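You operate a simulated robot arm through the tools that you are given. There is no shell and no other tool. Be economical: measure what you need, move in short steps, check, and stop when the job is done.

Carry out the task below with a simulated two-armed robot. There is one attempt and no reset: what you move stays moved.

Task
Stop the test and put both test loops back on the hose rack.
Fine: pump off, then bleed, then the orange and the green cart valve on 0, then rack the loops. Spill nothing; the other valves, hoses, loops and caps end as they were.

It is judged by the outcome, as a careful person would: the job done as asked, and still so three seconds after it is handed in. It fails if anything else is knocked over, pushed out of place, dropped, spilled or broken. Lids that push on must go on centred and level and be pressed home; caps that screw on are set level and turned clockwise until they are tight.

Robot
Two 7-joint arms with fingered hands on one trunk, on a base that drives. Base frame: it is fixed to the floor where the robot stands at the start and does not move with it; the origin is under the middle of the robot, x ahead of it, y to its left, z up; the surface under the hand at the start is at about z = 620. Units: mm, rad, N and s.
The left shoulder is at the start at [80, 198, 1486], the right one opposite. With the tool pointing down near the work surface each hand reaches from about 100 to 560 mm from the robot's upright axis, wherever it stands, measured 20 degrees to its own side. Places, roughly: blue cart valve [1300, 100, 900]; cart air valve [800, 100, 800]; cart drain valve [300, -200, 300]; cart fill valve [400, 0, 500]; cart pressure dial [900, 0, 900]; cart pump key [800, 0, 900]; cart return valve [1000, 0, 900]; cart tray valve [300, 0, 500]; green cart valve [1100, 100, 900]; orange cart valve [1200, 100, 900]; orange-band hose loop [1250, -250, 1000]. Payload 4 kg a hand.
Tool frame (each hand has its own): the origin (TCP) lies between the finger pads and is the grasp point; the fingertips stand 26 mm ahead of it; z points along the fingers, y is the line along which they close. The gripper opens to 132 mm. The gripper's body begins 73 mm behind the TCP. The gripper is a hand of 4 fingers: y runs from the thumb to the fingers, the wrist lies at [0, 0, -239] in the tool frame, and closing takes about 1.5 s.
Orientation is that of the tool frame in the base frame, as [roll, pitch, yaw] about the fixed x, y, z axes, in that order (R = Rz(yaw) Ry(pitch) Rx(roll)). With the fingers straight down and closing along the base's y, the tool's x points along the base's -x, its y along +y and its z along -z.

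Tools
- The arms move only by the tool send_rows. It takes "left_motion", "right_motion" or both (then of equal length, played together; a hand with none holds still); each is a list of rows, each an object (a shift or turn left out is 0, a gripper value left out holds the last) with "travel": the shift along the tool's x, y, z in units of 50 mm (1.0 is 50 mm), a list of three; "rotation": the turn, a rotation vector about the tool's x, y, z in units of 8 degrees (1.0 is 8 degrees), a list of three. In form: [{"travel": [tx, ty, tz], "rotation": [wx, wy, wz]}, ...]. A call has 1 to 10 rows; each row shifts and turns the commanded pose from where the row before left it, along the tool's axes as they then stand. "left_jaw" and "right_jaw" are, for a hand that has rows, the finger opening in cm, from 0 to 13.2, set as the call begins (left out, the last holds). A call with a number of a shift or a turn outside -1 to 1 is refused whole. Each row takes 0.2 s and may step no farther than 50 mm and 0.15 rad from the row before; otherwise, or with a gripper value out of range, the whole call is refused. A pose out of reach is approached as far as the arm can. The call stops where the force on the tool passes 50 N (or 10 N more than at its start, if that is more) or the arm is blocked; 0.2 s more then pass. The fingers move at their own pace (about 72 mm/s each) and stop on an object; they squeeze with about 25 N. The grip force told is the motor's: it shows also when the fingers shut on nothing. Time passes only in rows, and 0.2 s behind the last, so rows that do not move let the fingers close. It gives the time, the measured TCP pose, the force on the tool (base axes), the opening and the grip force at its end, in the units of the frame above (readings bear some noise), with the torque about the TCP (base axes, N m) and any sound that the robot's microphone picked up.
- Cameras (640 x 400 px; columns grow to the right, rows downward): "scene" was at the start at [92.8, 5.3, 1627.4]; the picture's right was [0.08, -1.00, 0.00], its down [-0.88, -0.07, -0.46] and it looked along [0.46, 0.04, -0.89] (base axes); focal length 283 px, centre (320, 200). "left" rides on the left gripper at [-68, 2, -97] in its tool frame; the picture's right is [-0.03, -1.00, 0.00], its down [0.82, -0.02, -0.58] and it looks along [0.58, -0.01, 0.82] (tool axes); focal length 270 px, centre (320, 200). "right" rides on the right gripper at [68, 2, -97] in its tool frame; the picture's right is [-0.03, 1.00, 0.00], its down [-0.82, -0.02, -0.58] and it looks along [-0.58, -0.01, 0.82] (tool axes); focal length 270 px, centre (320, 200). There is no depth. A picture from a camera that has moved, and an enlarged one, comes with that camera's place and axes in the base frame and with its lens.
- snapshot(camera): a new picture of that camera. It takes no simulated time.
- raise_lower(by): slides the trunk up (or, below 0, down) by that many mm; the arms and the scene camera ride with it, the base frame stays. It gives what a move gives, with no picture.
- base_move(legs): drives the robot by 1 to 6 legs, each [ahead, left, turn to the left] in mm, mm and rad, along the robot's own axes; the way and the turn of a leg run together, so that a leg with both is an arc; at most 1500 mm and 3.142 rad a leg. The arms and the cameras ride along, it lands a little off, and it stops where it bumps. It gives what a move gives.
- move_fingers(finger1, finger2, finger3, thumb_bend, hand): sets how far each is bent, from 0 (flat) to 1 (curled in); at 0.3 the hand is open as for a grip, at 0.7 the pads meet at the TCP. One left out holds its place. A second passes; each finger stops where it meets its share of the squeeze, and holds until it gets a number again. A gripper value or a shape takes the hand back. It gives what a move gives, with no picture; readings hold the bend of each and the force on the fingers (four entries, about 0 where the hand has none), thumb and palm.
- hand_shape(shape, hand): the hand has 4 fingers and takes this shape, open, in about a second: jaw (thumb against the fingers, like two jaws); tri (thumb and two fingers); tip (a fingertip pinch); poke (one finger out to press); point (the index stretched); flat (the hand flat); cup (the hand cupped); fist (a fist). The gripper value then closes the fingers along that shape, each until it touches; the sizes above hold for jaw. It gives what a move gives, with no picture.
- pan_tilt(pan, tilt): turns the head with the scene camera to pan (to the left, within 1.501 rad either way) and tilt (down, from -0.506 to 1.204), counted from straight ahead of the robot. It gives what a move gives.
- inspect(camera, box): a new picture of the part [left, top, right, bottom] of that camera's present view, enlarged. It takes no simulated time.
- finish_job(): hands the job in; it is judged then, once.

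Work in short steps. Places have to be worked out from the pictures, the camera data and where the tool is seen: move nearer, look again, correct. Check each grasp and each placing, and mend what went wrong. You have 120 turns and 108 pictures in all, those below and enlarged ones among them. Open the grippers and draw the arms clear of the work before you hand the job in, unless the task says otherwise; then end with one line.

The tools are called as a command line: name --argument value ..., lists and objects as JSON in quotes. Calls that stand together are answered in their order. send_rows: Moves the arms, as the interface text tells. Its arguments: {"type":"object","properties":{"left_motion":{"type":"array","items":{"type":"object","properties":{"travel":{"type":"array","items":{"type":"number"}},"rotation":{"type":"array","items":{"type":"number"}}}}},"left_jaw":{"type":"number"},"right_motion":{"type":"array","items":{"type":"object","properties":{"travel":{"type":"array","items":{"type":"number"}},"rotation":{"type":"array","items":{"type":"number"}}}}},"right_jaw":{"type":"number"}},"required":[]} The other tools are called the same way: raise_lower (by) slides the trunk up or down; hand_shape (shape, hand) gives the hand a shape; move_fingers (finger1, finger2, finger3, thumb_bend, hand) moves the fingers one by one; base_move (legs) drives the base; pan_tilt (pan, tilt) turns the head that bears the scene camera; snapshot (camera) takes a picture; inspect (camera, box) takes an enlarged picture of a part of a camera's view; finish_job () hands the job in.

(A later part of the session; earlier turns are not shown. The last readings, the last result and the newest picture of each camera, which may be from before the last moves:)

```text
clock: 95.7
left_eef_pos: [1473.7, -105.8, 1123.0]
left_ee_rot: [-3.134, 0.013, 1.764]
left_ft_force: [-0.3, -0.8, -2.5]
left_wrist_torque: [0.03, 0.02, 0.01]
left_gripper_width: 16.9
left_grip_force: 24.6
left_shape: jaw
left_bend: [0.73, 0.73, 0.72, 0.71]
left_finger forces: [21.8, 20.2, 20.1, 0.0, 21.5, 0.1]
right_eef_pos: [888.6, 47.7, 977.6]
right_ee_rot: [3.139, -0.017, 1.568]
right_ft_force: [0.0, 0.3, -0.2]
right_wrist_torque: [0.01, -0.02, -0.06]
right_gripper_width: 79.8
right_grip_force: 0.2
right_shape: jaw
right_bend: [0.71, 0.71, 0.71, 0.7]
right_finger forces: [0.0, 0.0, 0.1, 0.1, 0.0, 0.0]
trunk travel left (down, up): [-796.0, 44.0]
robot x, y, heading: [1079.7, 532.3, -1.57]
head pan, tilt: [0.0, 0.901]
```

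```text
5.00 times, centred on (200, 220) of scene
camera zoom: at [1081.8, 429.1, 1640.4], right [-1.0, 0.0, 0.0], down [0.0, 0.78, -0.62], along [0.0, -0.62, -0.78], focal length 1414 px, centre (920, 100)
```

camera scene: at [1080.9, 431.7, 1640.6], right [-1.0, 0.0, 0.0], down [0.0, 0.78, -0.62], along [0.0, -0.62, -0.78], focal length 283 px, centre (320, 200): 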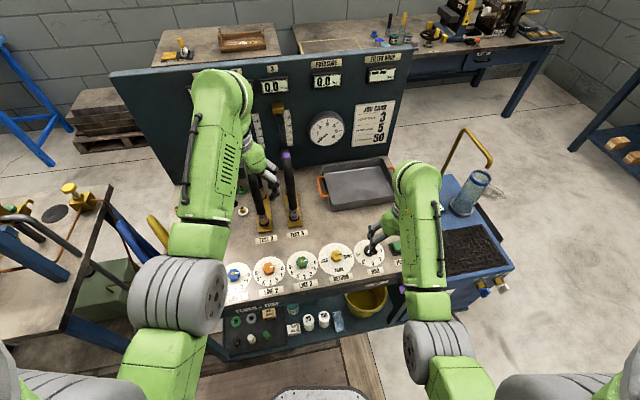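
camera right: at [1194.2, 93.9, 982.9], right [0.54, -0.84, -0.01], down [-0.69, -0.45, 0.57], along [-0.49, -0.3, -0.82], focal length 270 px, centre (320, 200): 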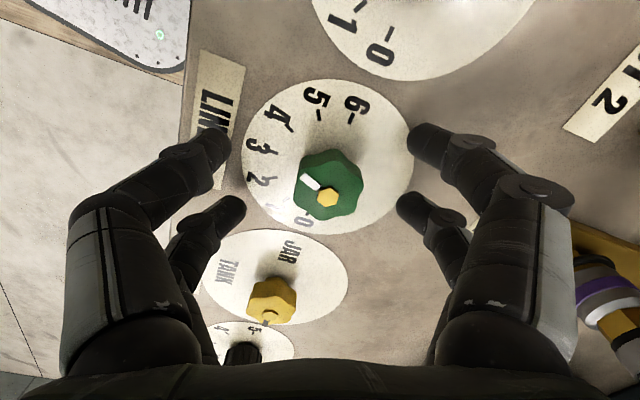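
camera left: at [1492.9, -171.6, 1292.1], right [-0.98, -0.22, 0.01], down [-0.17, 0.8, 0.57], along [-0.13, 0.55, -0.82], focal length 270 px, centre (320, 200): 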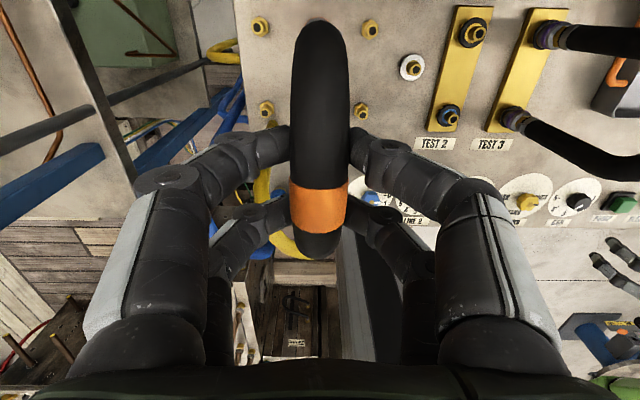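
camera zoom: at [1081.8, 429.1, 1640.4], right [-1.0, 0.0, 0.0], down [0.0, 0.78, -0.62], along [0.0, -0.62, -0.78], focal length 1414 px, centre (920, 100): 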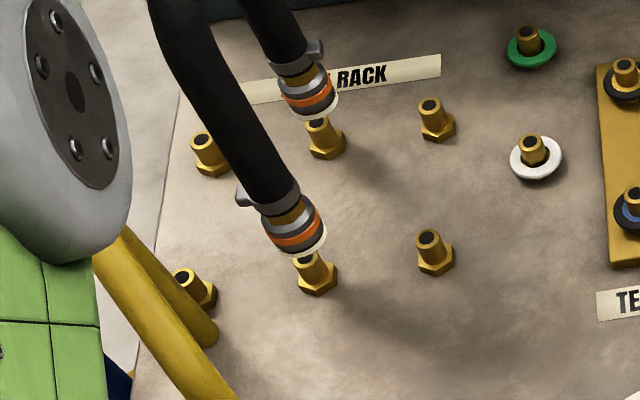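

In this view the front end lines up with its nipple along the vertical. I zoom closer on both ends to confirm.

inspect --camera "scene" --box '[205, 190, 235, 245]'

snapshot --camera "left"

```text
7.27 times, centred on (220, 218) of scene
camera zoom: at [1081.8, 429.1, 1640.4], right [-1.0, 0.0, 0.0], down [0.0, 0.78, -0.62], along [0.0, -0.62, -0.78], focal length 2056 px, centre (1047, 73)
```

zoom: 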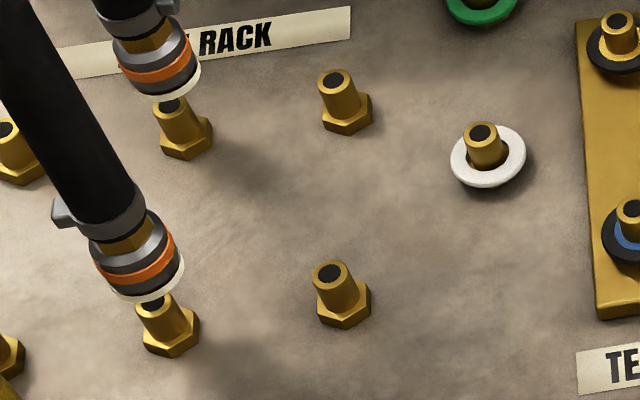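

```text
30 pictures are left
camera left: at [1489.8, -170.7, 1220.5], right [-0.98, -0.22, 0.01], down [-0.17, 0.8, 0.57], along [-0.13, 0.55, -0.82], focal length 270 px, centre (320, 200)
```

left: 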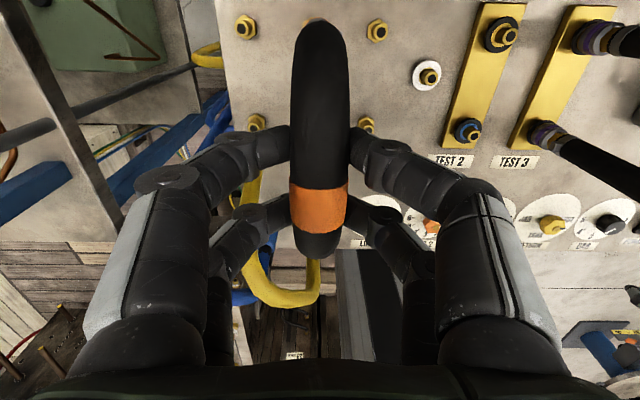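

Both cameras agree to ~2 mm. I nudge +1.5 mm and lower slowly onto the nipples, watching force.

send_rows --left_motion '[{"travel": [0, 0.03, 0]}, {"travel": [0, 0, 0.1]}, {"travel": [0, 0, 0.1]}, {"travel": [0, 0, 0.06]}, {}]'

inspect --camera "scene" --box '[205, 190, 235, 245]'

```text
clock: 96.9
left_eef_pos: [1476.5, -106.2, 1109.5]
left_ee_rot: [-3.132, 0.012, 1.765]
left_ft_force: [0.1, 0.2, -3.1]
left_wrist_torque: [-0.03, 0.02, 0.01]
left_gripper_width: 16.9
left_grip_force: 24.6
left_shape: jaw
left_bend: [0.73, 0.73, 0.72, 0.71]
left_finger forces: [21.8, 20.1, 20.0, 0.1, 21.6, 0.1]
right_eef_pos: [888.0, 48.0, 977.5]
right_ee_rot: [3.139, -0.017, 1.57]
right_ft_force: [0.9, -0.5, -0.1]
right_wrist_torque: [-0.02, 0.01, 0.02]
right_gripper_width: 79.5
right_grip_force: 0.1
right_shape: jaw
right_bend: [0.71, 0.71, 0.71, 0.7]
right_finger forces: [0.0, 0.0, 0.1, 0.0, 0.1, 0.1]
trunk travel left (down, up): [-796.0, 44.0]
robot x, y, heading: [1081.2, 532.5, -1.567]
head pan, tilt: [0.0, 0.901]
```

```text
7.27 times, centred on (220, 218) of scene
camera zoom: at [1081.5, 428.9, 1640.4], right [-1.0, 0.0, 0.0], down [0.0, 0.78, -0.62], along [0.0, -0.62, -0.78], focal length 2056 px, centre (1047, 73)
```

zoom: 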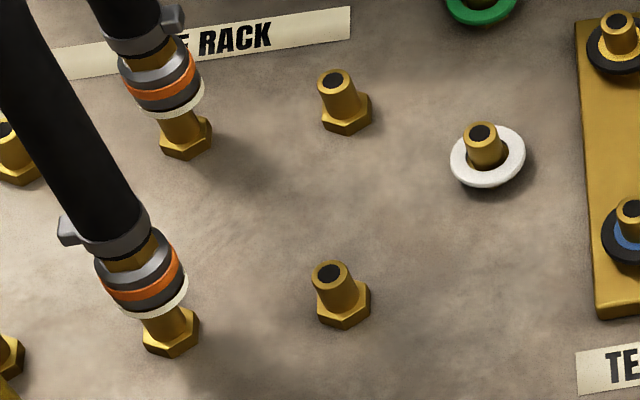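

Alignment looks good on both ends. I keep lowering in small steps.

send_rows --left_motion '[{"travel": [0, 0, 0.06]}, {"travel": [0, 0, 0.06]}, {"travel": [0, 0, 0.06]}, {}]'

inspect --camera "scene" --box '[205, 190, 235, 245]'

```text
clock: 97.9
left_eef_pos: [1475.9, -107.0, 1101.2]
left_ee_rot: [-3.131, 0.013, 1.766]
left_ft_force: [0.0, 0.7, -1.4]
left_wrist_torque: [0.03, -0.04, -0.03]
left_gripper_width: 17.0
left_grip_force: 25.2
left_shape: jaw
left_bend: [0.73, 0.73, 0.72, 0.71]
left_finger forces: [21.8, 20.1, 20.1, 0.0, 21.5, 0.0]
right_eef_pos: [887.4, 48.7, 977.4]
right_ee_rot: [3.139, -0.018, 1.568]
right_ft_force: [0.1, -0.6, 0.4]
right_wrist_torque: [0.01, 0.0, 0.02]
right_gripper_width: 79.6
right_grip_force: 0.1
right_shape: jaw
right_bend: [0.71, 0.71, 0.71, 0.7]
right_finger forces: [0.0, 0.0, 0.0, 0.0, 0.0, 0.0]
trunk travel left (down, up): [-796.0, 44.0]
robot x, y, heading: [1078.9, 536.5, -1.565]
head pan, tilt: [0.0, 0.901]
```

```text
7.27 times, centred on (220, 218) of scene
camera zoom: at [1081.3, 428.9, 1640.4], right [-1.0, 0.0, 0.0], down [0.0, 0.78, -0.62], along [0.0, -0.62, -0.78], focal length 2056 px, centre (1047, 73)
```

zoom: 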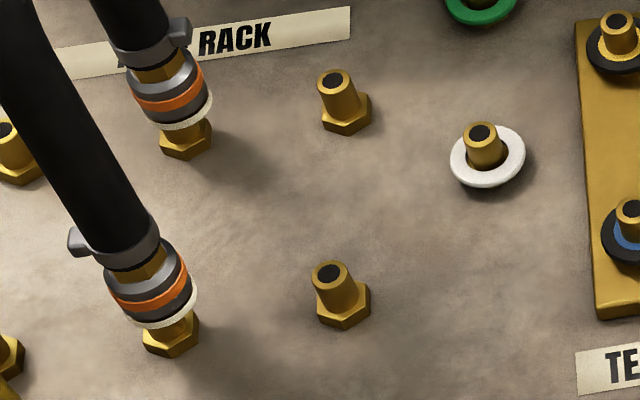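

No contact yet; the ends may still be ~2 mm short in +x. I nudge 1.5 mm and continue down.

send_rows --left_motion '[{"travel": [0, 0.03, 0]}, {"travel": [0, 0, 0.06]}, {"travel": [0, 0, 0.06]}, {}]'

inspect --camera "scene" --box '[205, 190, 235, 245]'

```text
clock: 98.9
left_eef_pos: [1476.9, -105.0, 1099.2]
left_ee_rot: [-3.134, 0.017, 1.766]
left_ft_force: [-0.5, 2.8, 8.5]
left_wrist_torque: [-0.04, -0.02, -0.02]
left_gripper_width: 17.4
left_grip_force: 25.1
left_shape: jaw
left_bend: [0.73, 0.73, 0.73, 0.71]
left_finger forces: [22.2, 19.5, 19.4, 0.0, 21.7, 0.1]
right_eef_pos: [887.6, 49.7, 978.3]
right_ee_rot: [3.138, -0.015, 1.571]
right_ft_force: [-0.6, 0.0, -0.2]
right_wrist_torque: [0.02, 0.0, -0.04]
right_gripper_width: 80.0
right_grip_force: 0.0
right_shape: jaw
right_bend: [0.71, 0.71, 0.71, 0.7]
right_finger forces: [0.0, 0.0, 0.0, 0.0, 0.0, 0.1]
trunk travel left (down, up): [-796.0, 44.0]
robot x, y, heading: [1079.5, 535.8, -1.574]
head pan, tilt: [0.0, 0.901]
```

```text
7.27 times, centred on (220, 218) of scene
camera zoom: at [1079.9, 431.7, 1640.7], right [-1.0, 0.0, 0.0], down [0.0, 0.78, -0.62], along [0.0, -0.62, -0.78], focal length 2056 px, centre (1047, 73)
```

zoom: 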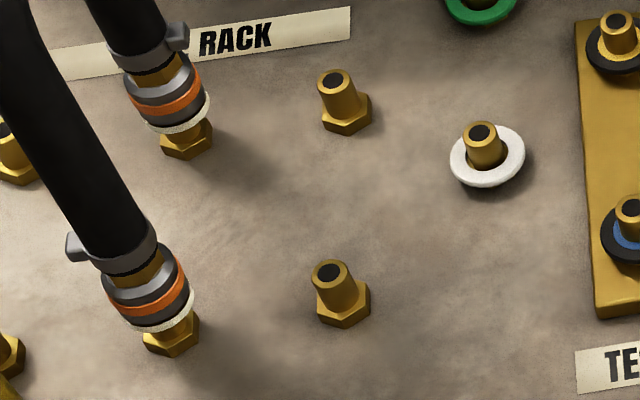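

Light contact (11 N) with the tips: the rings sit ~2 mm too far back, and the rear end ~3 mm to the right. I lift 2 mm, correct position and yaw, and lower again.

send_rows --left_motion '[{"travel": [0, 0, -0.12]}, {"travel": [0.035, 0.037, 0], "rotation": [0, 0, -0.2]}, {}, {"travel": [0, 0, 0.06]}, {"travel": [0, 0, 0.06]}, {"travel": [0, 0, 0.05]}, {}]'

inspect --camera "scene" --box '[205, 190, 235, 245]'

```text
clock: 100.5
left_eef_pos: [1478.6, -101.0, 1095.5]
left_ee_rot: [-3.134, 0.019, 1.794]
left_ft_force: [-0.6, 6.0, 17.0]
left_wrist_torque: [-0.12, -0.02, 0.0]
left_gripper_width: 17.8
left_grip_force: 24.8
left_shape: jaw
left_bend: [0.73, 0.73, 0.73, 0.71]
left_finger forces: [22.8, 18.7, 18.6, 0.0, 21.9, 0.0]
right_eef_pos: [886.5, 51.7, 978.4]
right_ee_rot: [3.137, -0.014, 1.571]
right_ft_force: [-0.1, -0.6, 0.3]
right_wrist_torque: [0.01, -0.01, -0.01]
right_gripper_width: 79.8
right_grip_force: 0.1
right_shape: jaw
right_bend: [0.71, 0.71, 0.71, 0.7]
right_finger forces: [0.0, 0.1, 0.0, 0.1, 0.0, 0.0]
trunk travel left (down, up): [-796.0, 44.0]
robot x, y, heading: [1084.8, 536.4, -1.567]
head pan, tilt: [0.0, 0.901]
```

```text
7.27 times, centred on (220, 218) of scene
camera zoom: at [1078.7, 434.3, 1640.9], right [-1.0, 0.0, 0.0], down [0.0, 0.78, -0.62], along [0.0, -0.62, -0.78], focal length 2056 px, centre (1047, 73)
```

zoom: 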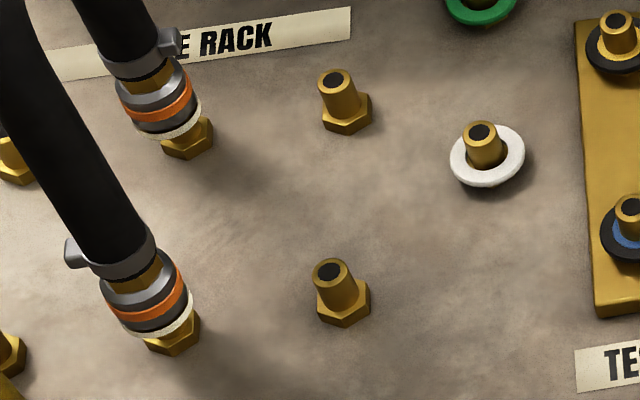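

Sideways the rings now line up; the nipples push the loop toward +y (6 N). I ease up slightly, follow 4 mm in +y, and lower again.

send_rows --left_motion '[{"travel": [0, 0, -0.08]}, {"travel": [0.08, 0, 0]}, {}, {"travel": [0, 0, 0.06]}, {"travel": [0, 0, 0.06]}, {}]'

inspect --camera "scene" --box '[205, 190, 235, 245]'

```text
clock: 101.9
left_eef_pos: [1477.8, -98.2, 1094.3]
left_ee_rot: [-3.135, 0.02, 1.793]
left_ft_force: [0.7, -2.2, 24.2]
left_wrist_torque: [-0.27, -0.09, 0.0]
left_gripper_width: 18.1
left_grip_force: 24.9
left_shape: jaw
left_bend: [0.74, 0.74, 0.73, 0.72]
left_finger forces: [22.3, 18.3, 18.2, 0.1, 20.7, 0.0]
right_eef_pos: [887.1, 50.9, 979.4]
right_ee_rot: [3.14, -0.016, 1.57]
right_ft_force: [-0.1, -0.5, 0.1]
right_wrist_torque: [0.01, -0.02, -0.04]
right_gripper_width: 79.7
right_grip_force: 0.0
right_shape: jaw
right_bend: [0.71, 0.71, 0.71, 0.7]
right_finger forces: [0.0, 0.0, 0.0, 0.0, 0.0, 0.0]
trunk travel left (down, up): [-796.0, 44.0]
robot x, y, heading: [1081.0, 538.6, -1.567]
head pan, tilt: [0.0, 0.901]
```

```text
7.27 times, centred on (220, 218) of scene
camera zoom: at [1078.1, 433.6, 1641.0], right [-1.0, 0.0, 0.0], down [0.0, 0.78, -0.62], along [0.0, -0.62, -0.78], focal length 2056 px, centre (1047, 73)
```

zoom: 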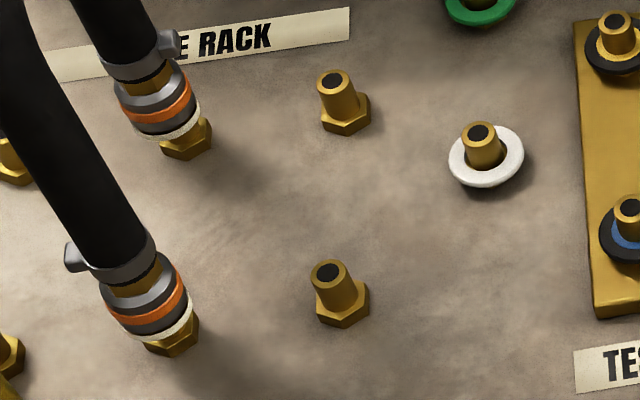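

The loop no longer follows sideways moves: both ends are captured on the nipples. I recentre slightly and press down progressively.

send_rows --left_motion '[{"travel": [-0.02, 0, 0.06]}, {"travel": [0, 0, 0.06]}, {"travel": [0, 0, 0.06]}, {}]'

inspect --camera "scene" --box '[195, 170, 235, 245]'

```text
clock: 102.9
left_eef_pos: [1477.9, -100.0, 1080.4]
left_ee_rot: [-3.133, 0.012, 1.793]
left_ft_force: [-0.1, -0.2, -2.1]
left_wrist_torque: [0.09, -0.01, 0.03]
left_gripper_width: 11.0
left_grip_force: 25.0
left_shape: jaw
left_bend: [0.75, 0.75, 0.74, 0.73]
left_finger forces: [0.1, 0.0, 0.1, 0.0, 0.0, 0.0]
right_eef_pos: [887.1, 48.6, 976.7]
right_ee_rot: [3.14, -0.015, 1.568]
right_ft_force: [0.1, -0.7, -0.4]
right_wrist_torque: [0.0, -0.01, -0.01]
right_gripper_width: 79.7
right_grip_force: 0.0
right_shape: jaw
right_bend: [0.71, 0.71, 0.71, 0.7]
right_finger forces: [0.0, 0.0, 0.0, 0.0, 0.0, 0.1]
trunk travel left (down, up): [-796.0, 44.0]
robot x, y, heading: [1085.3, 537.5, -1.569]
head pan, tilt: [0.0, 0.901]
```

```text
5.33 times, centred on (215, 208) of scene
camera zoom: at [1080.8, 429.6, 1640.4], right [-1.0, 0.0, 0.0], down [0.0, 0.78, -0.62], along [0.0, -0.62, -0.78], focal length 1508 px, centre (880, 160)
```

zoom: 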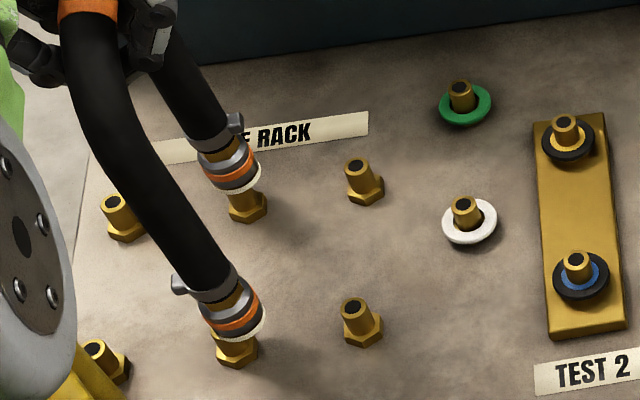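

The fingers slid off the hose and closed beneath the arch. I look before moving.

snapshot --camera "left"

inspect --camera "scene" --box '[160, 110, 260, 250]'

```text
23 pictures are left
camera left: at [1495.7, -164.4, 1177.8], right [-0.97, -0.25, 0.01], down [-0.2, 0.8, 0.57], along [-0.15, 0.55, -0.82], focal length 270 px, centre (320, 200)
```

left: 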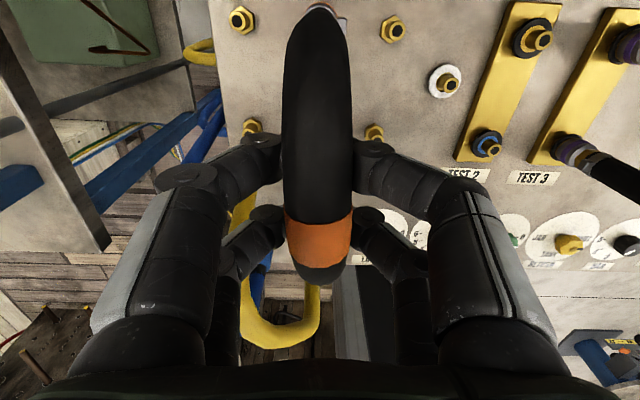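

```text
2.86 times, centred on (210, 180) of scene
camera zoom: at [1080.8, 429.6, 1640.4], right [-1.0, 0.0, 0.0], down [0.0, 0.78, -0.62], along [0.0, -0.62, -0.78], focal length 808 px, centre (634, 257)
```

zoom: 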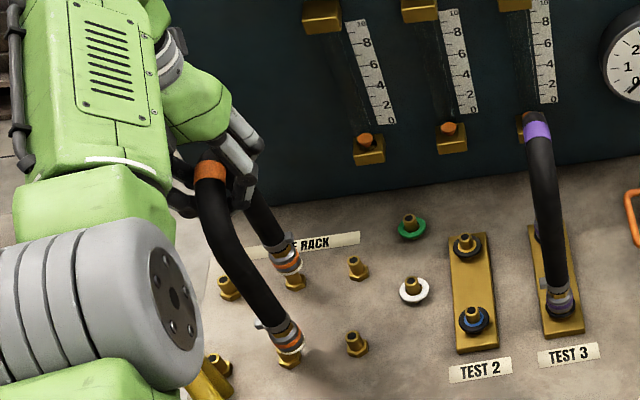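

The arch now rests on the closed fingers; the rear end is aligned, but the front one is off ~8 mm toward -x. I lift a little, turn and shift to correct, and look.

send_rows --left_motion '[{"travel": [0, 0, -0.12]}, {"travel": [0, 0.08, 0], "rotation": [0, 0, 0.5]}, {}]'

inspect --camera "scene" --box '[195, 170, 235, 245]'

```text
clock: 103.7
left_eef_pos: [1482.3, -100.4, 1085.5]
left_ee_rot: [-3.135, 0.013, 1.723]
left_ft_force: [0.4, 0.4, -2.0]
left_wrist_torque: [0.02, 0.02, 0.02]
left_gripper_width: 11.1
left_grip_force: 25.0
left_shape: jaw
left_bend: [0.75, 0.75, 0.74, 0.73]
left_finger forces: [0.1, 0.0, 0.1, 0.0, 0.0, 0.0]
right_eef_pos: [887.8, 49.0, 976.3]
right_ee_rot: [3.14, -0.018, 1.57]
right_ft_force: [-0.4, -0.1, 0.9]
right_wrist_torque: [0.05, -0.05, 0.0]
right_gripper_width: 79.8
right_grip_force: 0.0
right_shape: jaw
right_bend: [0.71, 0.71, 0.71, 0.7]
right_finger forces: [0.1, 0.0, 0.0, 0.0, 0.1, 0.0]
trunk travel left (down, up): [-796.0, 44.0]
robot x, y, heading: [1080.6, 537.2, -1.574]
head pan, tilt: [0.0, 0.901]
```

```text
5.33 times, centred on (215, 208) of scene
camera zoom: at [1081.8, 428.4, 1640.3], right [-1.0, 0.0, 0.0], down [0.0, 0.78, -0.62], along [0.0, -0.62, -0.78], focal length 1508 px, centre (880, 160)
```

zoom: 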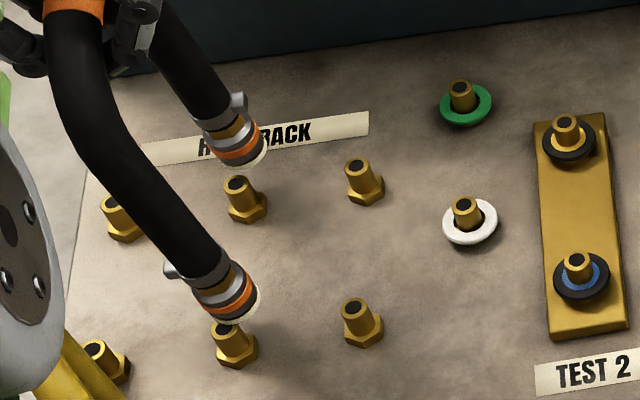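

The yaw is right now; the loop leans ~3° (bottom toward -x). I tilt the hand 3° about the arch to bring it upright and over the nipples.

send_rows --left_motion '[{"rotation": [-0.2, 0, 0]}, {"rotation": [-0.2, 0, 0]}, {}, {}]'

inspect --camera "scene" --box '[195, 170, 235, 245]'

```text
clock: 104.7
left_eef_pos: [1483.5, -99.2, 1087.0]
left_ee_rot: [3.094, 0.013, 1.723]
left_ft_force: [0.2, -0.2, -3.6]
left_wrist_torque: [0.0, 0.0, 0.01]
left_gripper_width: 11.3
left_grip_force: 24.7
left_shape: jaw
left_bend: [0.75, 0.75, 0.74, 0.73]
left_finger forces: [0.0, 0.0, 0.1, 0.0, 0.0, 0.1]
right_eef_pos: [888.7, 49.3, 977.6]
right_ee_rot: [3.14, -0.016, 1.568]
right_ft_force: [0.7, 0.6, -0.5]
right_wrist_torque: [0.03, 0.02, -0.01]
right_gripper_width: 80.0
right_grip_force: 0.1
right_shape: jaw
right_bend: [0.71, 0.71, 0.71, 0.7]
right_finger forces: [0.0, 0.0, 0.0, 0.0, 0.1, 0.1]
trunk travel left (down, up): [-796.0, 44.0]
robot x, y, heading: [1080.4, 534.0, -1.567]
head pan, tilt: [0.0, 0.901]
```

```text
5.33 times, centred on (215, 208) of scene
camera zoom: at [1081.4, 429.1, 1640.4], right [-1.0, 0.0, 0.0], down [0.0, 0.78, -0.62], along [0.0, -0.62, -0.78], focal length 1508 px, centre (880, 160)
```

zoom: 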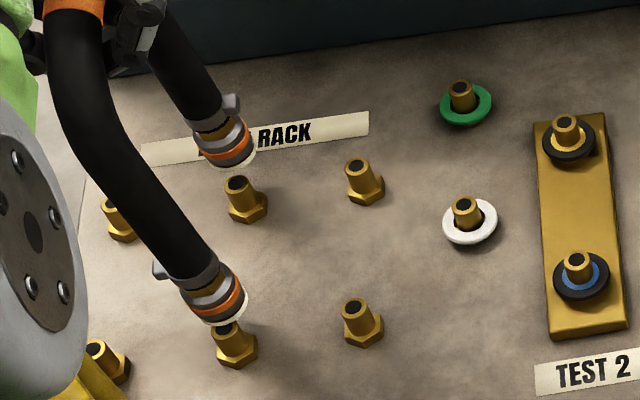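

Nearly aligned; I shift 4 mm in +x and lower 8 mm, then compare again.

send_rows --left_motion '[{"travel": [0, 0.08, 0]}, {"travel": [0, 0, 0.08]}, {"travel": [0, 0, 0.08]}, {}]'

inspect --camera "scene" --box '[205, 190, 235, 245]'

```text
clock: 105.7
left_eef_pos: [1486.9, -99.3, 1078.3]
left_ee_rot: [3.094, 0.012, 1.724]
left_ft_force: [1.2, -0.2, 0.5]
left_wrist_torque: [0.0, -0.03, -0.02]
left_gripper_width: 11.2
left_grip_force: 25.0
left_shape: jaw
left_bend: [0.75, 0.75, 0.74, 0.73]
left_finger forces: [0.1, 0.0, 0.0, 0.0, 0.0, 0.1]
right_eef_pos: [887.5, 48.8, 976.9]
right_ee_rot: [3.14, -0.014, 1.568]
right_ft_force: [0.2, -0.8, 0.1]
right_wrist_torque: [0.03, -0.02, 0.0]
right_gripper_width: 79.7
right_grip_force: 0.0
right_shape: jaw
right_bend: [0.71, 0.71, 0.71, 0.7]
right_finger forces: [0.0, 0.0, 0.1, 0.0, 0.0, 0.1]
trunk travel left (down, up): [-796.0, 44.0]
robot x, y, heading: [1081.5, 535.3, -1.568]
head pan, tilt: [0.0, 0.901]
```

```text
7.27 times, centred on (220, 218) of scene
camera zoom: at [1081.2, 429.1, 1640.4], right [-1.0, 0.0, 0.0], down [0.0, 0.78, -0.62], along [0.0, -0.62, -0.78], focal length 2056 px, centre (1047, 73)
```

zoom: 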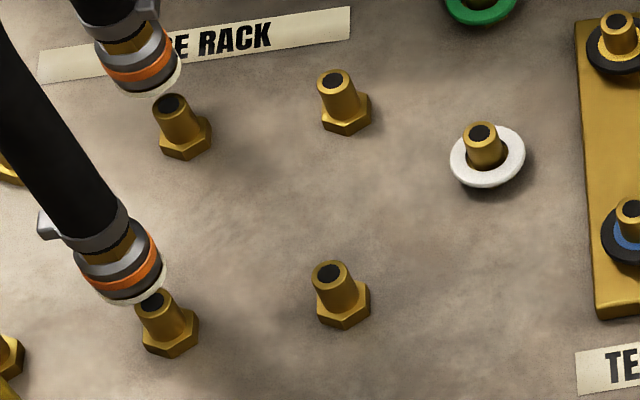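

The hand's load went to zero, so the loop is touching something. I check with the left camera.

snapshot --camera "left"

```text
18 pictures are left
camera left: at [1493.9, -165.4, 1176.9], right [-0.98, -0.18, -0.05], down [-0.17, 0.81, 0.57], along [-0.06, 0.56, -0.82], focal length 270 px, centre (320, 200)
```

left: 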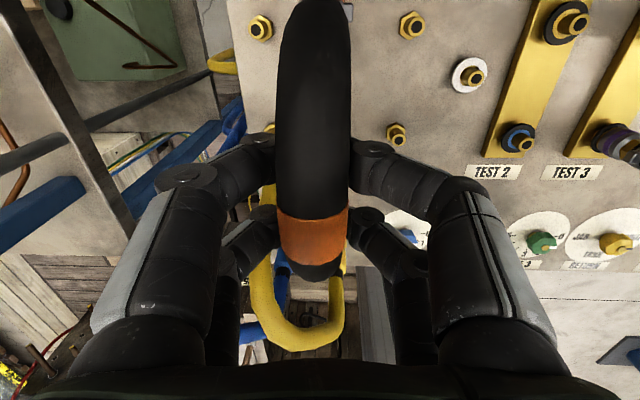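

The loop rides ~30 mm up and ~10 mm toward -y in the hand, so the ends are above and behind the nipples. I lift 4 mm and shift by (-9, +11) mm.

send_rows --left_motion '[{"travel": [0, 0, -0.1]}, {"travel": [0.12, -0.07, 0]}, {"travel": [0.12, -0.07, 0]}, {}]'

inspect --camera "scene" --box '[205, 190, 235, 245]'

```text
clock: 106.7
left_eef_pos: [1477.9, -89.7, 1085.2]
left_ee_rot: [3.093, 0.012, 1.724]
left_ft_force: [0.0, -1.2, -3.5]
left_wrist_torque: [-0.03, 0.02, 0.0]
left_gripper_width: 11.1
left_grip_force: 25.2
left_shape: jaw
left_bend: [0.75, 0.75, 0.74, 0.73]
left_finger forces: [0.1, 0.1, 0.0, 0.0, 0.0, 0.0]
right_eef_pos: [887.0, 49.3, 977.0]
right_ee_rot: [3.14, -0.018, 1.569]
right_ft_force: [-0.2, -0.6, 0.0]
right_wrist_torque: [0.03, -0.02, -0.02]
right_gripper_width: 79.6
right_grip_force: 0.1
right_shape: jaw
right_bend: [0.71, 0.71, 0.71, 0.7]
right_finger forces: [0.1, 0.0, 0.0, 0.1, 0.0, 0.0]
trunk travel left (down, up): [-796.0, 44.0]
robot x, y, heading: [1083.5, 533.5, -1.572]
head pan, tilt: [0.0, 0.901]
```

```text
7.27 times, centred on (220, 218) of scene
camera zoom: at [1081.5, 428.8, 1640.4], right [-1.0, 0.0, 0.0], down [0.0, 0.78, -0.62], along [0.0, -0.62, -0.78], focal length 2056 px, centre (1047, 73)
```

zoom: 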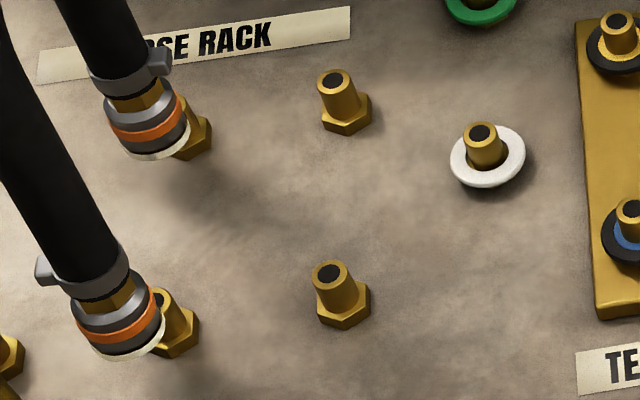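

The loop now hangs free (load 3.5 N); before, it was propped on the nipples. I recheck how it sits in the hand.

snapshot --camera "left"

```text
16 pictures are left
camera left: at [1484.9, -155.9, 1181.3], right [-0.98, -0.18, -0.05], down [-0.17, 0.81, 0.57], along [-0.06, 0.56, -0.82], focal length 270 px, centre (320, 200)
```

left: 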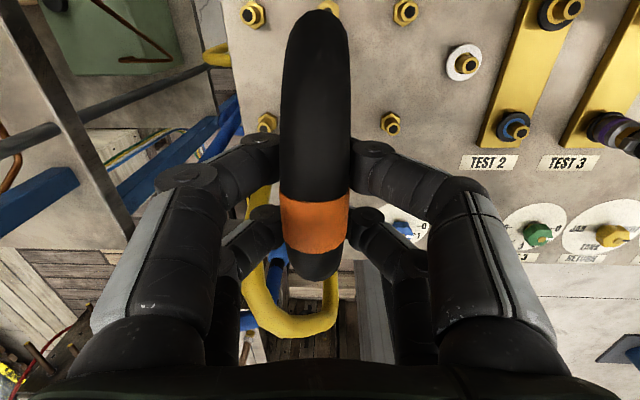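

Scene rays put the loop's lower ends ≈ 20 mm too far +y and leaning +3° now it hangs free. I undo the tilt, align yaw, and shift -20 mm in y.

send_rows --left_motion '[{"travel": [0, 0, -0.16]}, {"rotation": [0.2, 0, -0.2]}, {"rotation": [0.2, 0, -0.2]}, {"travel": [-0.2, 0.01, 0]}, {"travel": [-0.2, 0.01, 0]}, {}, {}]'

inspect --camera "scene" --box '[205, 190, 235, 245]'

```text
clock: 108.3
left_eef_pos: [1482.4, -108.9, 1092.8]
left_ee_rot: [-3.133, 0.014, 1.778]
left_ft_force: [1.0, -0.1, -2.0]
left_wrist_torque: [0.0, 0.05, -0.04]
left_gripper_width: 11.1
left_grip_force: 24.9
left_shape: jaw
left_bend: [0.75, 0.75, 0.74, 0.73]
left_finger forces: [0.1, 0.0, 0.1, 0.1, 0.0, 0.0]
right_eef_pos: [888.6, 48.8, 976.8]
right_ee_rot: [3.14, -0.016, 1.569]
right_ft_force: [0.1, 0.4, -0.4]
right_wrist_torque: [-0.04, -0.01, -0.01]
right_gripper_width: 79.6
right_grip_force: 0.0
right_shape: jaw
right_bend: [0.71, 0.71, 0.71, 0.7]
right_finger forces: [0.0, 0.0, 0.0, 0.0, 0.1, 0.1]
trunk travel left (down, up): [-796.0, 44.0]
robot x, y, heading: [1077.9, 535.0, -1.573]
head pan, tilt: [0.0, 0.901]
```

```text
7.27 times, centred on (220, 218) of scene
camera zoom: at [1081.3, 429.3, 1640.4], right [-1.0, 0.0, 0.0], down [0.0, 0.78, -0.62], along [0.0, -0.62, -0.78], focal length 2056 px, centre (1047, 73)
```

zoom: 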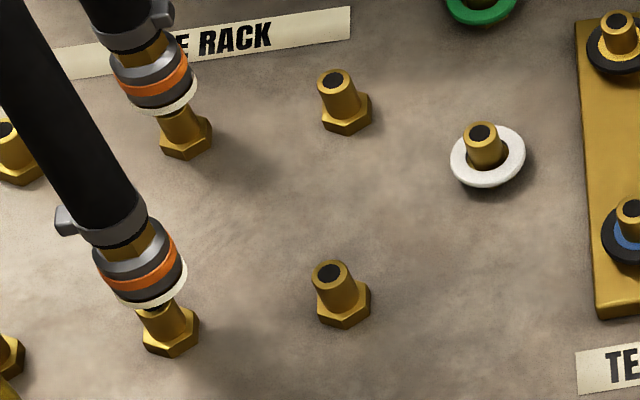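

Both ends now project exactly onto their nipples with ~15 mm to go. I lower vertically in small steps.

send_rows --left_motion '[{"travel": [0, 0, 0.1]}, {"travel": [0, 0, 0.1]}, {"travel": [0, 0, 0.06]}, {"travel": [0, 0, 0.06]}, {"travel": [0, 0, 0.06]}, {}]'

inspect --camera "scene" --box '[205, 190, 235, 245]'

```text
clock: 109.7
left_eef_pos: [1481.7, -108.6, 1073.2]
left_ee_rot: [-3.133, 0.013, 1.778]
left_ft_force: [0.3, 0.0, 0.1]
left_wrist_torque: [-0.04, -0.01, -0.01]
left_gripper_width: 11.2
left_grip_force: 24.9
left_shape: jaw
left_bend: [0.75, 0.75, 0.74, 0.73]
left_finger forces: [0.0, 0.1, 0.0, 0.0, 0.0, 0.0]
right_eef_pos: [887.3, 49.2, 976.6]
right_ee_rot: [-3.141, -0.015, 1.57]
right_ft_force: [0.6, 0.4, -0.2]
right_wrist_torque: [0.0, 0.02, -0.02]
right_gripper_width: 79.9
right_grip_force: 0.0
right_shape: jaw
right_bend: [0.71, 0.71, 0.71, 0.7]
right_finger forces: [0.0, 0.0, 0.0, 0.0, 0.0, 0.0]
trunk travel left (down, up): [-796.0, 44.0]
robot x, y, heading: [1082.8, 534.3, -1.572]
head pan, tilt: [0.0, 0.901]
```

```text
7.27 times, centred on (220, 218) of scene
camera zoom: at [1081.0, 429.2, 1640.4], right [-1.0, 0.0, 0.0], down [0.0, 0.78, -0.62], along [0.0, -0.62, -0.78], focal length 2056 px, centre (1047, 73)
```

zoom: 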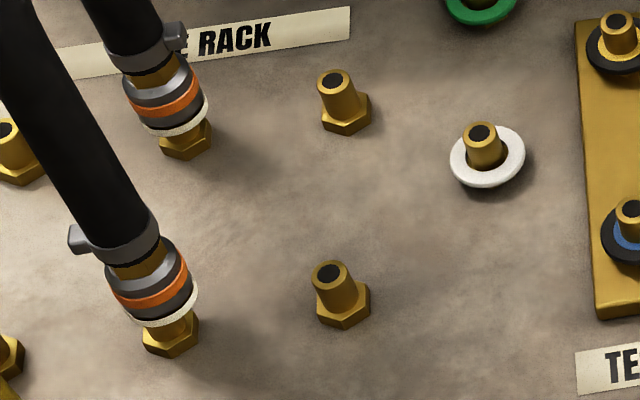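

The rings rest centred on both nipples, load off the hand. I open the fingers to 50 mm (still flanking the hose) and see that the loop stays.

send_rows --left_motion '[{}, {}, {}, {}]' --left_jaw 5

snapshot --camera "left"

```text
clock: 110.7
left_eef_pos: [1482.0, -109.4, 1074.7]
left_ee_rot: [-3.132, 0.014, 1.781]
left_ft_force: [-0.6, 0.5, 0.8]
left_wrist_torque: [0.01, 0.03, 0.01]
left_gripper_width: 49.8
left_grip_force: 0.1
left_shape: jaw
left_bend: [0.74, 0.74, 0.74, 0.7]
left_finger forces: [0.1, 0.1, 0.1, 0.0, 0.1, 0.1]
right_eef_pos: [887.2, 48.3, 977.1]
right_ee_rot: [3.14, -0.017, 1.569]
right_ft_force: [-0.2, -0.2, -0.3]
right_wrist_torque: [-0.01, 0.0, -0.03]
right_gripper_width: 79.8
right_grip_force: 0.1
right_shape: jaw
right_bend: [0.71, 0.71, 0.71, 0.7]
right_finger forces: [0.0, 0.0, 0.1, 0.0, 0.0, 0.0]
trunk travel left (down, up): [-796.0, 44.0]
robot x, y, heading: [1082.8, 536.3, -1.571]
head pan, tilt: [0.0, 0.901]
```

```text
13 pictures are left
camera left: at [1498.1, -172.4, 1171.3], right [-0.97, -0.23, 0.01], down [-0.19, 0.8, 0.57], along [-0.14, 0.55, -0.82], focal length 270 px, centre (320, 200)
```

left: 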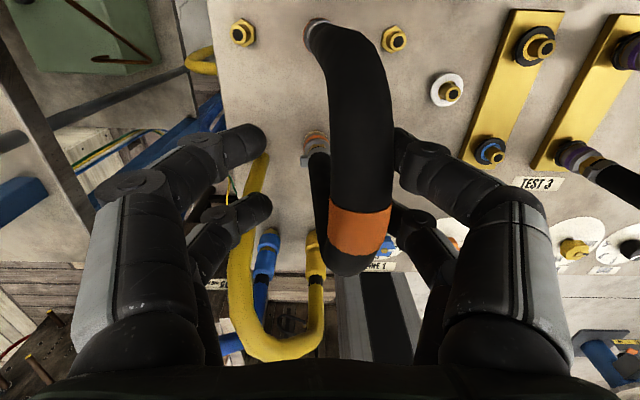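

The loop leans onto the fingers but stands on its nipples. I raise the open hand back to hose height and grip it normally, which rights it.

send_rows --left_motion '[{"travel": [0, 0, -0.25]}, {"travel": [0, 0, -0.25]}, {}]'

send_rows --left_motion '[{}, {}, {}, {}, {}, {}]' --left_jaw 0

inspect --camera "scene" --box '[195, 170, 235, 245]'

```text
clock: 111.5
left_eef_pos: [1482.7, -107.3, 1098.8]
left_ee_rot: [-3.131, 0.014, 1.778]
left_ft_force: [0.1, 0.6, -0.9]
left_wrist_torque: [0.02, 0.01, 0.02]
left_gripper_width: 50.1
left_grip_force: 0.1
left_shape: jaw
left_bend: [0.74, 0.74, 0.73, 0.7]
left_finger forces: [0.0, 0.1, 0.1, 0.0, 0.1, 0.1]
right_eef_pos: [887.5, 49.1, 976.8]
right_ee_rot: [3.138, -0.016, 1.569]
right_ft_force: [0.8, 0.5, 0.4]
right_wrist_torque: [0.0, 0.02, 0.01]
right_gripper_width: 80.0
right_grip_force: 0.1
right_shape: jaw
right_bend: [0.71, 0.71, 0.71, 0.7]
right_finger forces: [0.0, 0.0, 0.1, 0.0, 0.0, 0.1]
trunk travel left (down, up): [-796.0, 44.0]
robot x, y, heading: [1084.0, 537.1, -1.572]
head pan, tilt: [0.0, 0.901]
```

```text
clock: 112.9
left_eef_pos: [1482.3, -107.6, 1101.0]
left_ee_rot: [-3.131, 0.015, 1.779]
left_ft_force: [-0.1, -1.4, 2.5]
left_wrist_torque: [-0.09, 0.01, -0.04]
left_gripper_width: 16.4
left_grip_force: 25.0
left_shape: jaw
left_bend: [0.72, 0.73, 0.72, 0.7]
left_finger forces: [19.9, 20.6, 20.4, 0.1, 20.4, 0.0]
right_eef_pos: [887.5, 48.4, 977.1]
right_ee_rot: [3.14, -0.017, 1.569]
right_ft_force: [-0.2, 0.3, 0.2]
right_wrist_torque: [0.05, 0.02, -0.01]
right_gripper_width: 79.8
right_grip_force: 0.1
right_shape: jaw
right_bend: [0.71, 0.71, 0.71, 0.7]
right_finger forces: [0.0, 0.0, 0.0, 0.2, 0.0, 0.0]
trunk travel left (down, up): [-796.0, 44.0]
robot x, y, heading: [1082.3, 533.2, -1.577]
head pan, tilt: [0.0, 0.901]
```

```text
5.33 times, centred on (215, 208) of scene
camera zoom: at [1080.6, 429.8, 1640.5], right [-1.0, 0.0, 0.0], down [0.0, 0.78, -0.62], along [0.0, -0.62, -0.78], focal length 1508 px, centre (880, 160)
```

zoom: 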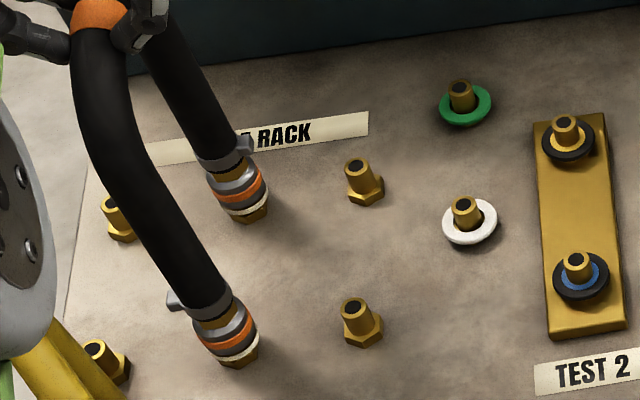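

The couplings have dropped down over the nipples, almost to the hexes. I press gently to seat them.

send_rows --left_motion '[{"travel": [0, 0, 0.06]}, {"travel": [0, 0, 0.06]}, {"travel": [0, 0, 0.06]}, {}]'

inspect --camera "scene" --box '[205, 190, 235, 245]'

```text
clock: 113.9
left_eef_pos: [1482.2, -106.0, 1094.6]
left_ee_rot: [-3.134, 0.022, 1.779]
left_ft_force: [1.1, 0.5, 18.4]
left_wrist_torque: [0.02, -0.05, -0.08]
left_gripper_width: 16.2
left_grip_force: 25.5
left_shape: jaw
left_bend: [0.72, 0.73, 0.73, 0.7]
left_finger forces: [22.9, 25.4, 23.1, 0.0, 24.0, 0.0]
right_eef_pos: [887.6, 50.0, 979.3]
right_ee_rot: [3.138, -0.014, 1.571]
right_ft_force: [0.5, -0.4, 0.3]
right_wrist_torque: [-0.02, 0.01, -0.04]
right_gripper_width: 79.6
right_grip_force: 0.0
right_shape: jaw
right_bend: [0.71, 0.71, 0.71, 0.7]
right_finger forces: [0.0, 0.0, 0.0, 0.0, 0.0, 0.1]
trunk travel left (down, up): [-796.0, 44.0]
robot x, y, heading: [1077.2, 534.9, -1.57]
head pan, tilt: [0.0, 0.901]
```

```text
7.27 times, centred on (220, 218) of scene
camera zoom: at [1079.3, 433.8, 1641.0], right [-1.0, 0.0, 0.0], down [0.0, 0.78, -0.62], along [0.0, -0.62, -0.78], focal length 2056 px, centre (1047, 73)
```

zoom: 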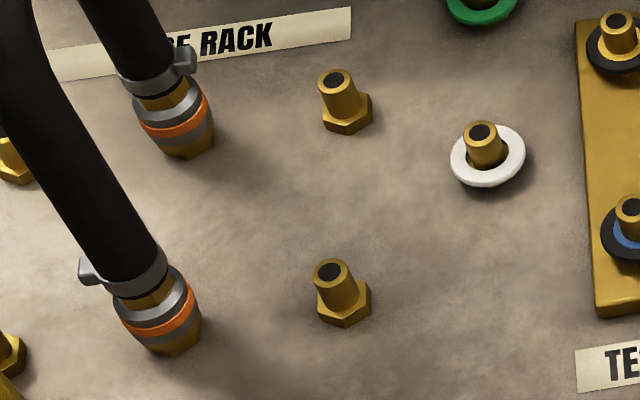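

Both couplings are seated on the hexes (firm 20 N stop). I open the fingers and rise clear.

send_rows --left_motion '[{"travel": [0, 0, -0.04]}, {}, {}, {}, {}, {"travel": [0, 0, -0.9]}, {"travel": [0, 0, -0.9]}, {}]' --left_jaw 7

snapshot --camera "left"

```text
clock: 115.7
left_eef_pos: [1481.3, -107.9, 1180.9]
left_ee_rot: [-3.132, 0.012, 1.777]
left_ft_force: [0.9, -0.3, -0.2]
left_wrist_torque: [0.04, -0.01, 0.04]
left_gripper_width: 69.3
left_grip_force: 0.1
left_shape: jaw
left_bend: [0.72, 0.72, 0.72, 0.7]
left_finger forces: [0.0, 0.0, 0.1, 0.0, 0.1, 0.0]
right_eef_pos: [887.2, 48.7, 977.5]
right_ee_rot: [3.139, -0.017, 1.569]
right_ft_force: [-0.2, -0.4, 0.9]
right_wrist_torque: [0.0, 0.01, 0.04]
right_gripper_width: 79.7
right_grip_force: 0.1
right_shape: jaw
right_bend: [0.71, 0.71, 0.71, 0.7]
right_finger forces: [0.0, 0.0, 0.1, 0.1, 0.1, 0.0]
trunk travel left (down, up): [-796.0, 44.0]
robot x, y, heading: [1077.0, 536.0, -1.57]
head pan, tilt: [0.0, 0.901]
```

```text
10 pictures are left
camera left: at [1497.7, -171.2, 1277.8], right [-0.97, -0.23, 0.01], down [-0.19, 0.8, 0.57], along [-0.14, 0.55, -0.82], focal length 270 px, centre (320, 200)
```

left: 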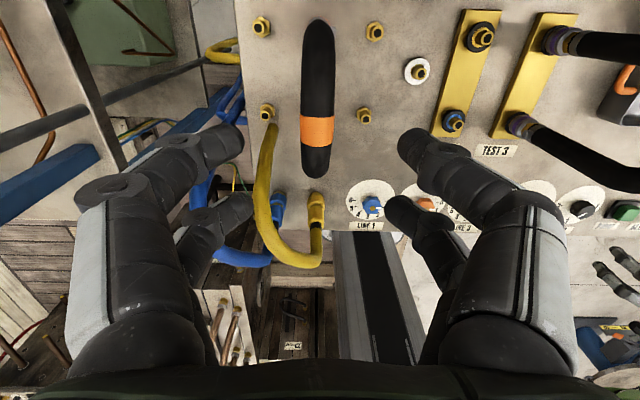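

Orange loop stands upright and free on C2. I go over to the purple loop (TEST 3, arch ≈ (1183, -163)).

send_rows --left_motion '[{"travel": [0, -1, 0]}, {"travel": [0, -1, 0]}, {"travel": [0, -1, 0]}, {"travel": [0, -1, 0]}, {"travel": [0, -1, 0]}, {"travel": [0, -1, 0]}, {"travel": [0.14, -0.06, 0], "rotation": [0, 0, 0.1]}, {}]'

snapshot --camera "left"

```text
clock: 117.5
left_eef_pos: [1184.4, -161.2, 1183.0]
left_ee_rot: [-3.131, 0.013, 1.765]
left_ft_force: [0.0, -0.1, -0.1]
left_wrist_torque: [0.0, 0.0, -0.02]
left_gripper_width: 69.6
left_grip_force: 0.0
left_shape: jaw
left_bend: [0.72, 0.72, 0.72, 0.7]
left_finger forces: [0.0, 0.1, 0.1, 0.0, 0.0, 0.0]
right_eef_pos: [887.9, 48.4, 976.5]
right_ee_rot: [3.14, -0.015, 1.571]
right_ft_force: [-0.7, 0.2, 0.1]
right_wrist_torque: [0.0, 0.03, 0.01]
right_gripper_width: 79.6
right_grip_force: 0.1
right_shape: jaw
right_bend: [0.71, 0.71, 0.71, 0.7]
right_finger forces: [0.0, 0.0, 0.0, 0.0, 0.0, 0.0]
trunk travel left (down, up): [-796.0, 44.0]
robot x, y, heading: [1083.0, 537.2, -1.568]
head pan, tilt: [0.0, 0.901]
```

```text
9 pictures are left
camera left: at [1199.8, -225.1, 1280.9], right [-0.98, -0.22, 0.01], down [-0.17, 0.81, 0.57], along [-0.13, 0.55, -0.82], focal length 270 px, centre (320, 200)
```

left: 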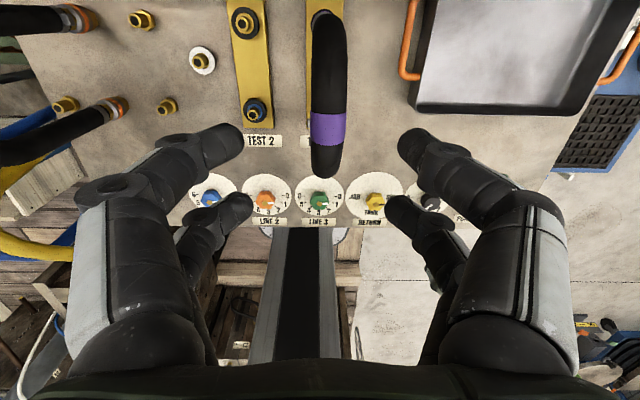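

The purple arch lies ~6 mm toward -x of the hand centre. I shift, descend to z≈1092 and close.

send_rows --left_motion '[{"travel": [0, -0.12, 0]}, {"travel": [0, 0, 0.9]}, {"travel": [0, 0, 0.9]}, {}]'

send_rows --left_motion '[{}, {}, {}, {}, {}, {}]' --left_jaw 0

```text
clock: 118.5
left_eef_pos: [1179.8, -164.2, 1094.3]
left_ee_rot: [-3.133, 0.014, 1.764]
left_ft_force: [0.3, 0.0, 0.0]
left_wrist_torque: [-0.02, 0.01, 0.0]
left_gripper_width: 69.4
left_grip_force: 0.0
left_shape: jaw
left_bend: [0.72, 0.72, 0.72, 0.7]
left_finger forces: [0.0, 0.0, 0.0, 0.0, 0.1, 0.0]
right_eef_pos: [887.1, 49.8, 977.2]
right_ee_rot: [3.138, -0.016, 1.569]
right_ft_force: [-0.1, 0.0, 0.1]
right_wrist_torque: [0.01, -0.02, -0.01]
right_gripper_width: 79.5
right_grip_force: 0.0
right_shape: jaw
right_bend: [0.71, 0.71, 0.71, 0.7]
right_finger forces: [0.0, 0.0, 0.0, 0.1, 0.0, 0.1]
trunk travel left (down, up): [-796.0, 44.0]
robot x, y, heading: [1081.0, 532.4, -1.568]
head pan, tilt: [0.0, 0.901]
```

```text
clock: 119.9
left_eef_pos: [1181.0, -164.1, 1092.1]
left_ee_rot: [-3.135, 0.011, 1.765]
left_ft_force: [-0.7, 2.5, -6.6]
left_wrist_torque: [-0.04, -0.01, 0.01]
left_gripper_width: 19.5
left_grip_force: 24.7
left_shape: jaw
left_bend: [0.72, 0.72, 0.73, 0.7]
left_finger forces: [22.4, 22.1, 22.0, 0.0, 22.3, 0.1]
right_eef_pos: [887.1, 47.5, 976.2]
right_ee_rot: [3.14, -0.017, 1.569]
right_ft_force: [0.4, 0.2, 0.1]
right_wrist_torque: [0.03, -0.01, 0.02]
right_gripper_width: 79.7
right_grip_force: 0.0
right_shape: jaw
right_bend: [0.71, 0.71, 0.71, 0.7]
right_finger forces: [0.1, 0.0, 0.0, 0.0, 0.0, 0.1]
trunk travel left (down, up): [-796.0, 44.0]
robot x, y, heading: [1082.3, 535.5, -1.576]
head pan, tilt: [0.0, 0.901]
```

Firm grip. I lift the purple loop straight up slowly, then well clear.

send_rows --left_motion '[{"travel": [0, 0, -0.1]}, {"travel": [0, 0, -0.1]}, {"travel": [0, 0, -0.2]}, {"travel": [0, 0, -0.6]}, {"travel": [0, 0, -0.6]}, {"travel": [0, 0, -0.5]}, {}]'

send_rows --left_motion '[{"travel": [0, 0.66, 0]}, {"travel": [0, 0.66, 0]}, {"travel": [0, 0.66, 0]}, {"travel": [0, 0.66, 0]}, {"travel": [0, 0.66, 0]}, {"travel": [0, 0.66, 0]}, {"travel": [-0.04, 0.69, 0]}, {}, {}]'

inspect --camera "scene" --box '[195, 170, 260, 250]'

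```text
clock: 121.5
left_eef_pos: [1180.3, -164.6, 1198.7]
left_ee_rot: [-3.135, 0.012, 1.766]
left_ft_force: [-0.2, -0.6, -3.2]
left_wrist_torque: [-0.02, 0.04, -0.02]
left_gripper_width: 19.5
left_grip_force: 24.6
left_shape: jaw
left_bend: [0.72, 0.72, 0.73, 0.7]
left_finger forces: [22.0, 21.3, 21.1, 0.1, 22.0, 0.0]
right_eef_pos: [887.5, 48.5, 976.8]
right_ee_rot: [3.139, -0.015, 1.569]
right_ft_force: [1.0, -0.1, 0.4]
right_wrist_torque: [0.02, 0.01, 0.03]
right_gripper_width: 79.5
right_grip_force: 0.1
right_shape: jaw
right_bend: [0.71, 0.71, 0.71, 0.7]
right_finger forces: [0.0, 0.0, 0.0, 0.0, 0.1, 0.1]
trunk travel left (down, up): [-796.0, 44.0]
robot x, y, heading: [1082.6, 536.6, -1.57]
head pan, tilt: [0.0, 0.901]
```

```text
clock: 123.5
left_eef_pos: [1408.9, -120.9, 1198.1]
left_ee_rot: [-3.134, 0.015, 1.765]
left_ft_force: [-1.5, 0.6, -2.6]
left_wrist_torque: [-0.01, -0.03, -0.02]
left_gripper_width: 19.2
left_grip_force: 25.0
left_shape: jaw
left_bend: [0.72, 0.72, 0.73, 0.7]
left_finger forces: [22.1, 21.2, 21.1, 0.0, 22.1, 0.0]
right_eef_pos: [886.8, 48.5, 976.3]
right_ee_rot: [3.139, -0.018, 1.569]
right_ft_force: [-0.4, -0.3, 0.0]
right_wrist_torque: [0.02, -0.02, -0.02]
right_gripper_width: 79.7
right_grip_force: 0.1
right_shape: jaw
right_bend: [0.71, 0.71, 0.71, 0.7]
right_finger forces: [0.0, 0.1, 0.0, 0.0, 0.2, 0.0]
trunk travel left (down, up): [-796.0, 44.0]
robot x, y, heading: [1080.5, 533.2, -1.577]
head pan, tilt: [0.0, 0.901]
```

```text
5.00 times, centred on (228, 210) of scene
camera zoom: at [1080.3, 428.8, 1640.4], right [-1.0, 0.0, 0.0], down [0.0, 0.78, -0.62], along [0.0, -0.62, -0.78], focal length 1414 px, centre (782, 150)
```

zoom: 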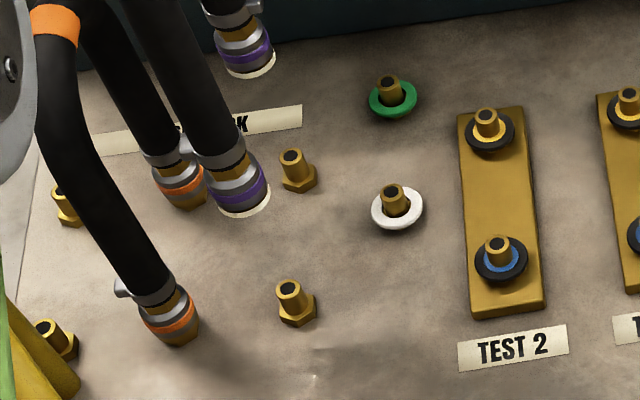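

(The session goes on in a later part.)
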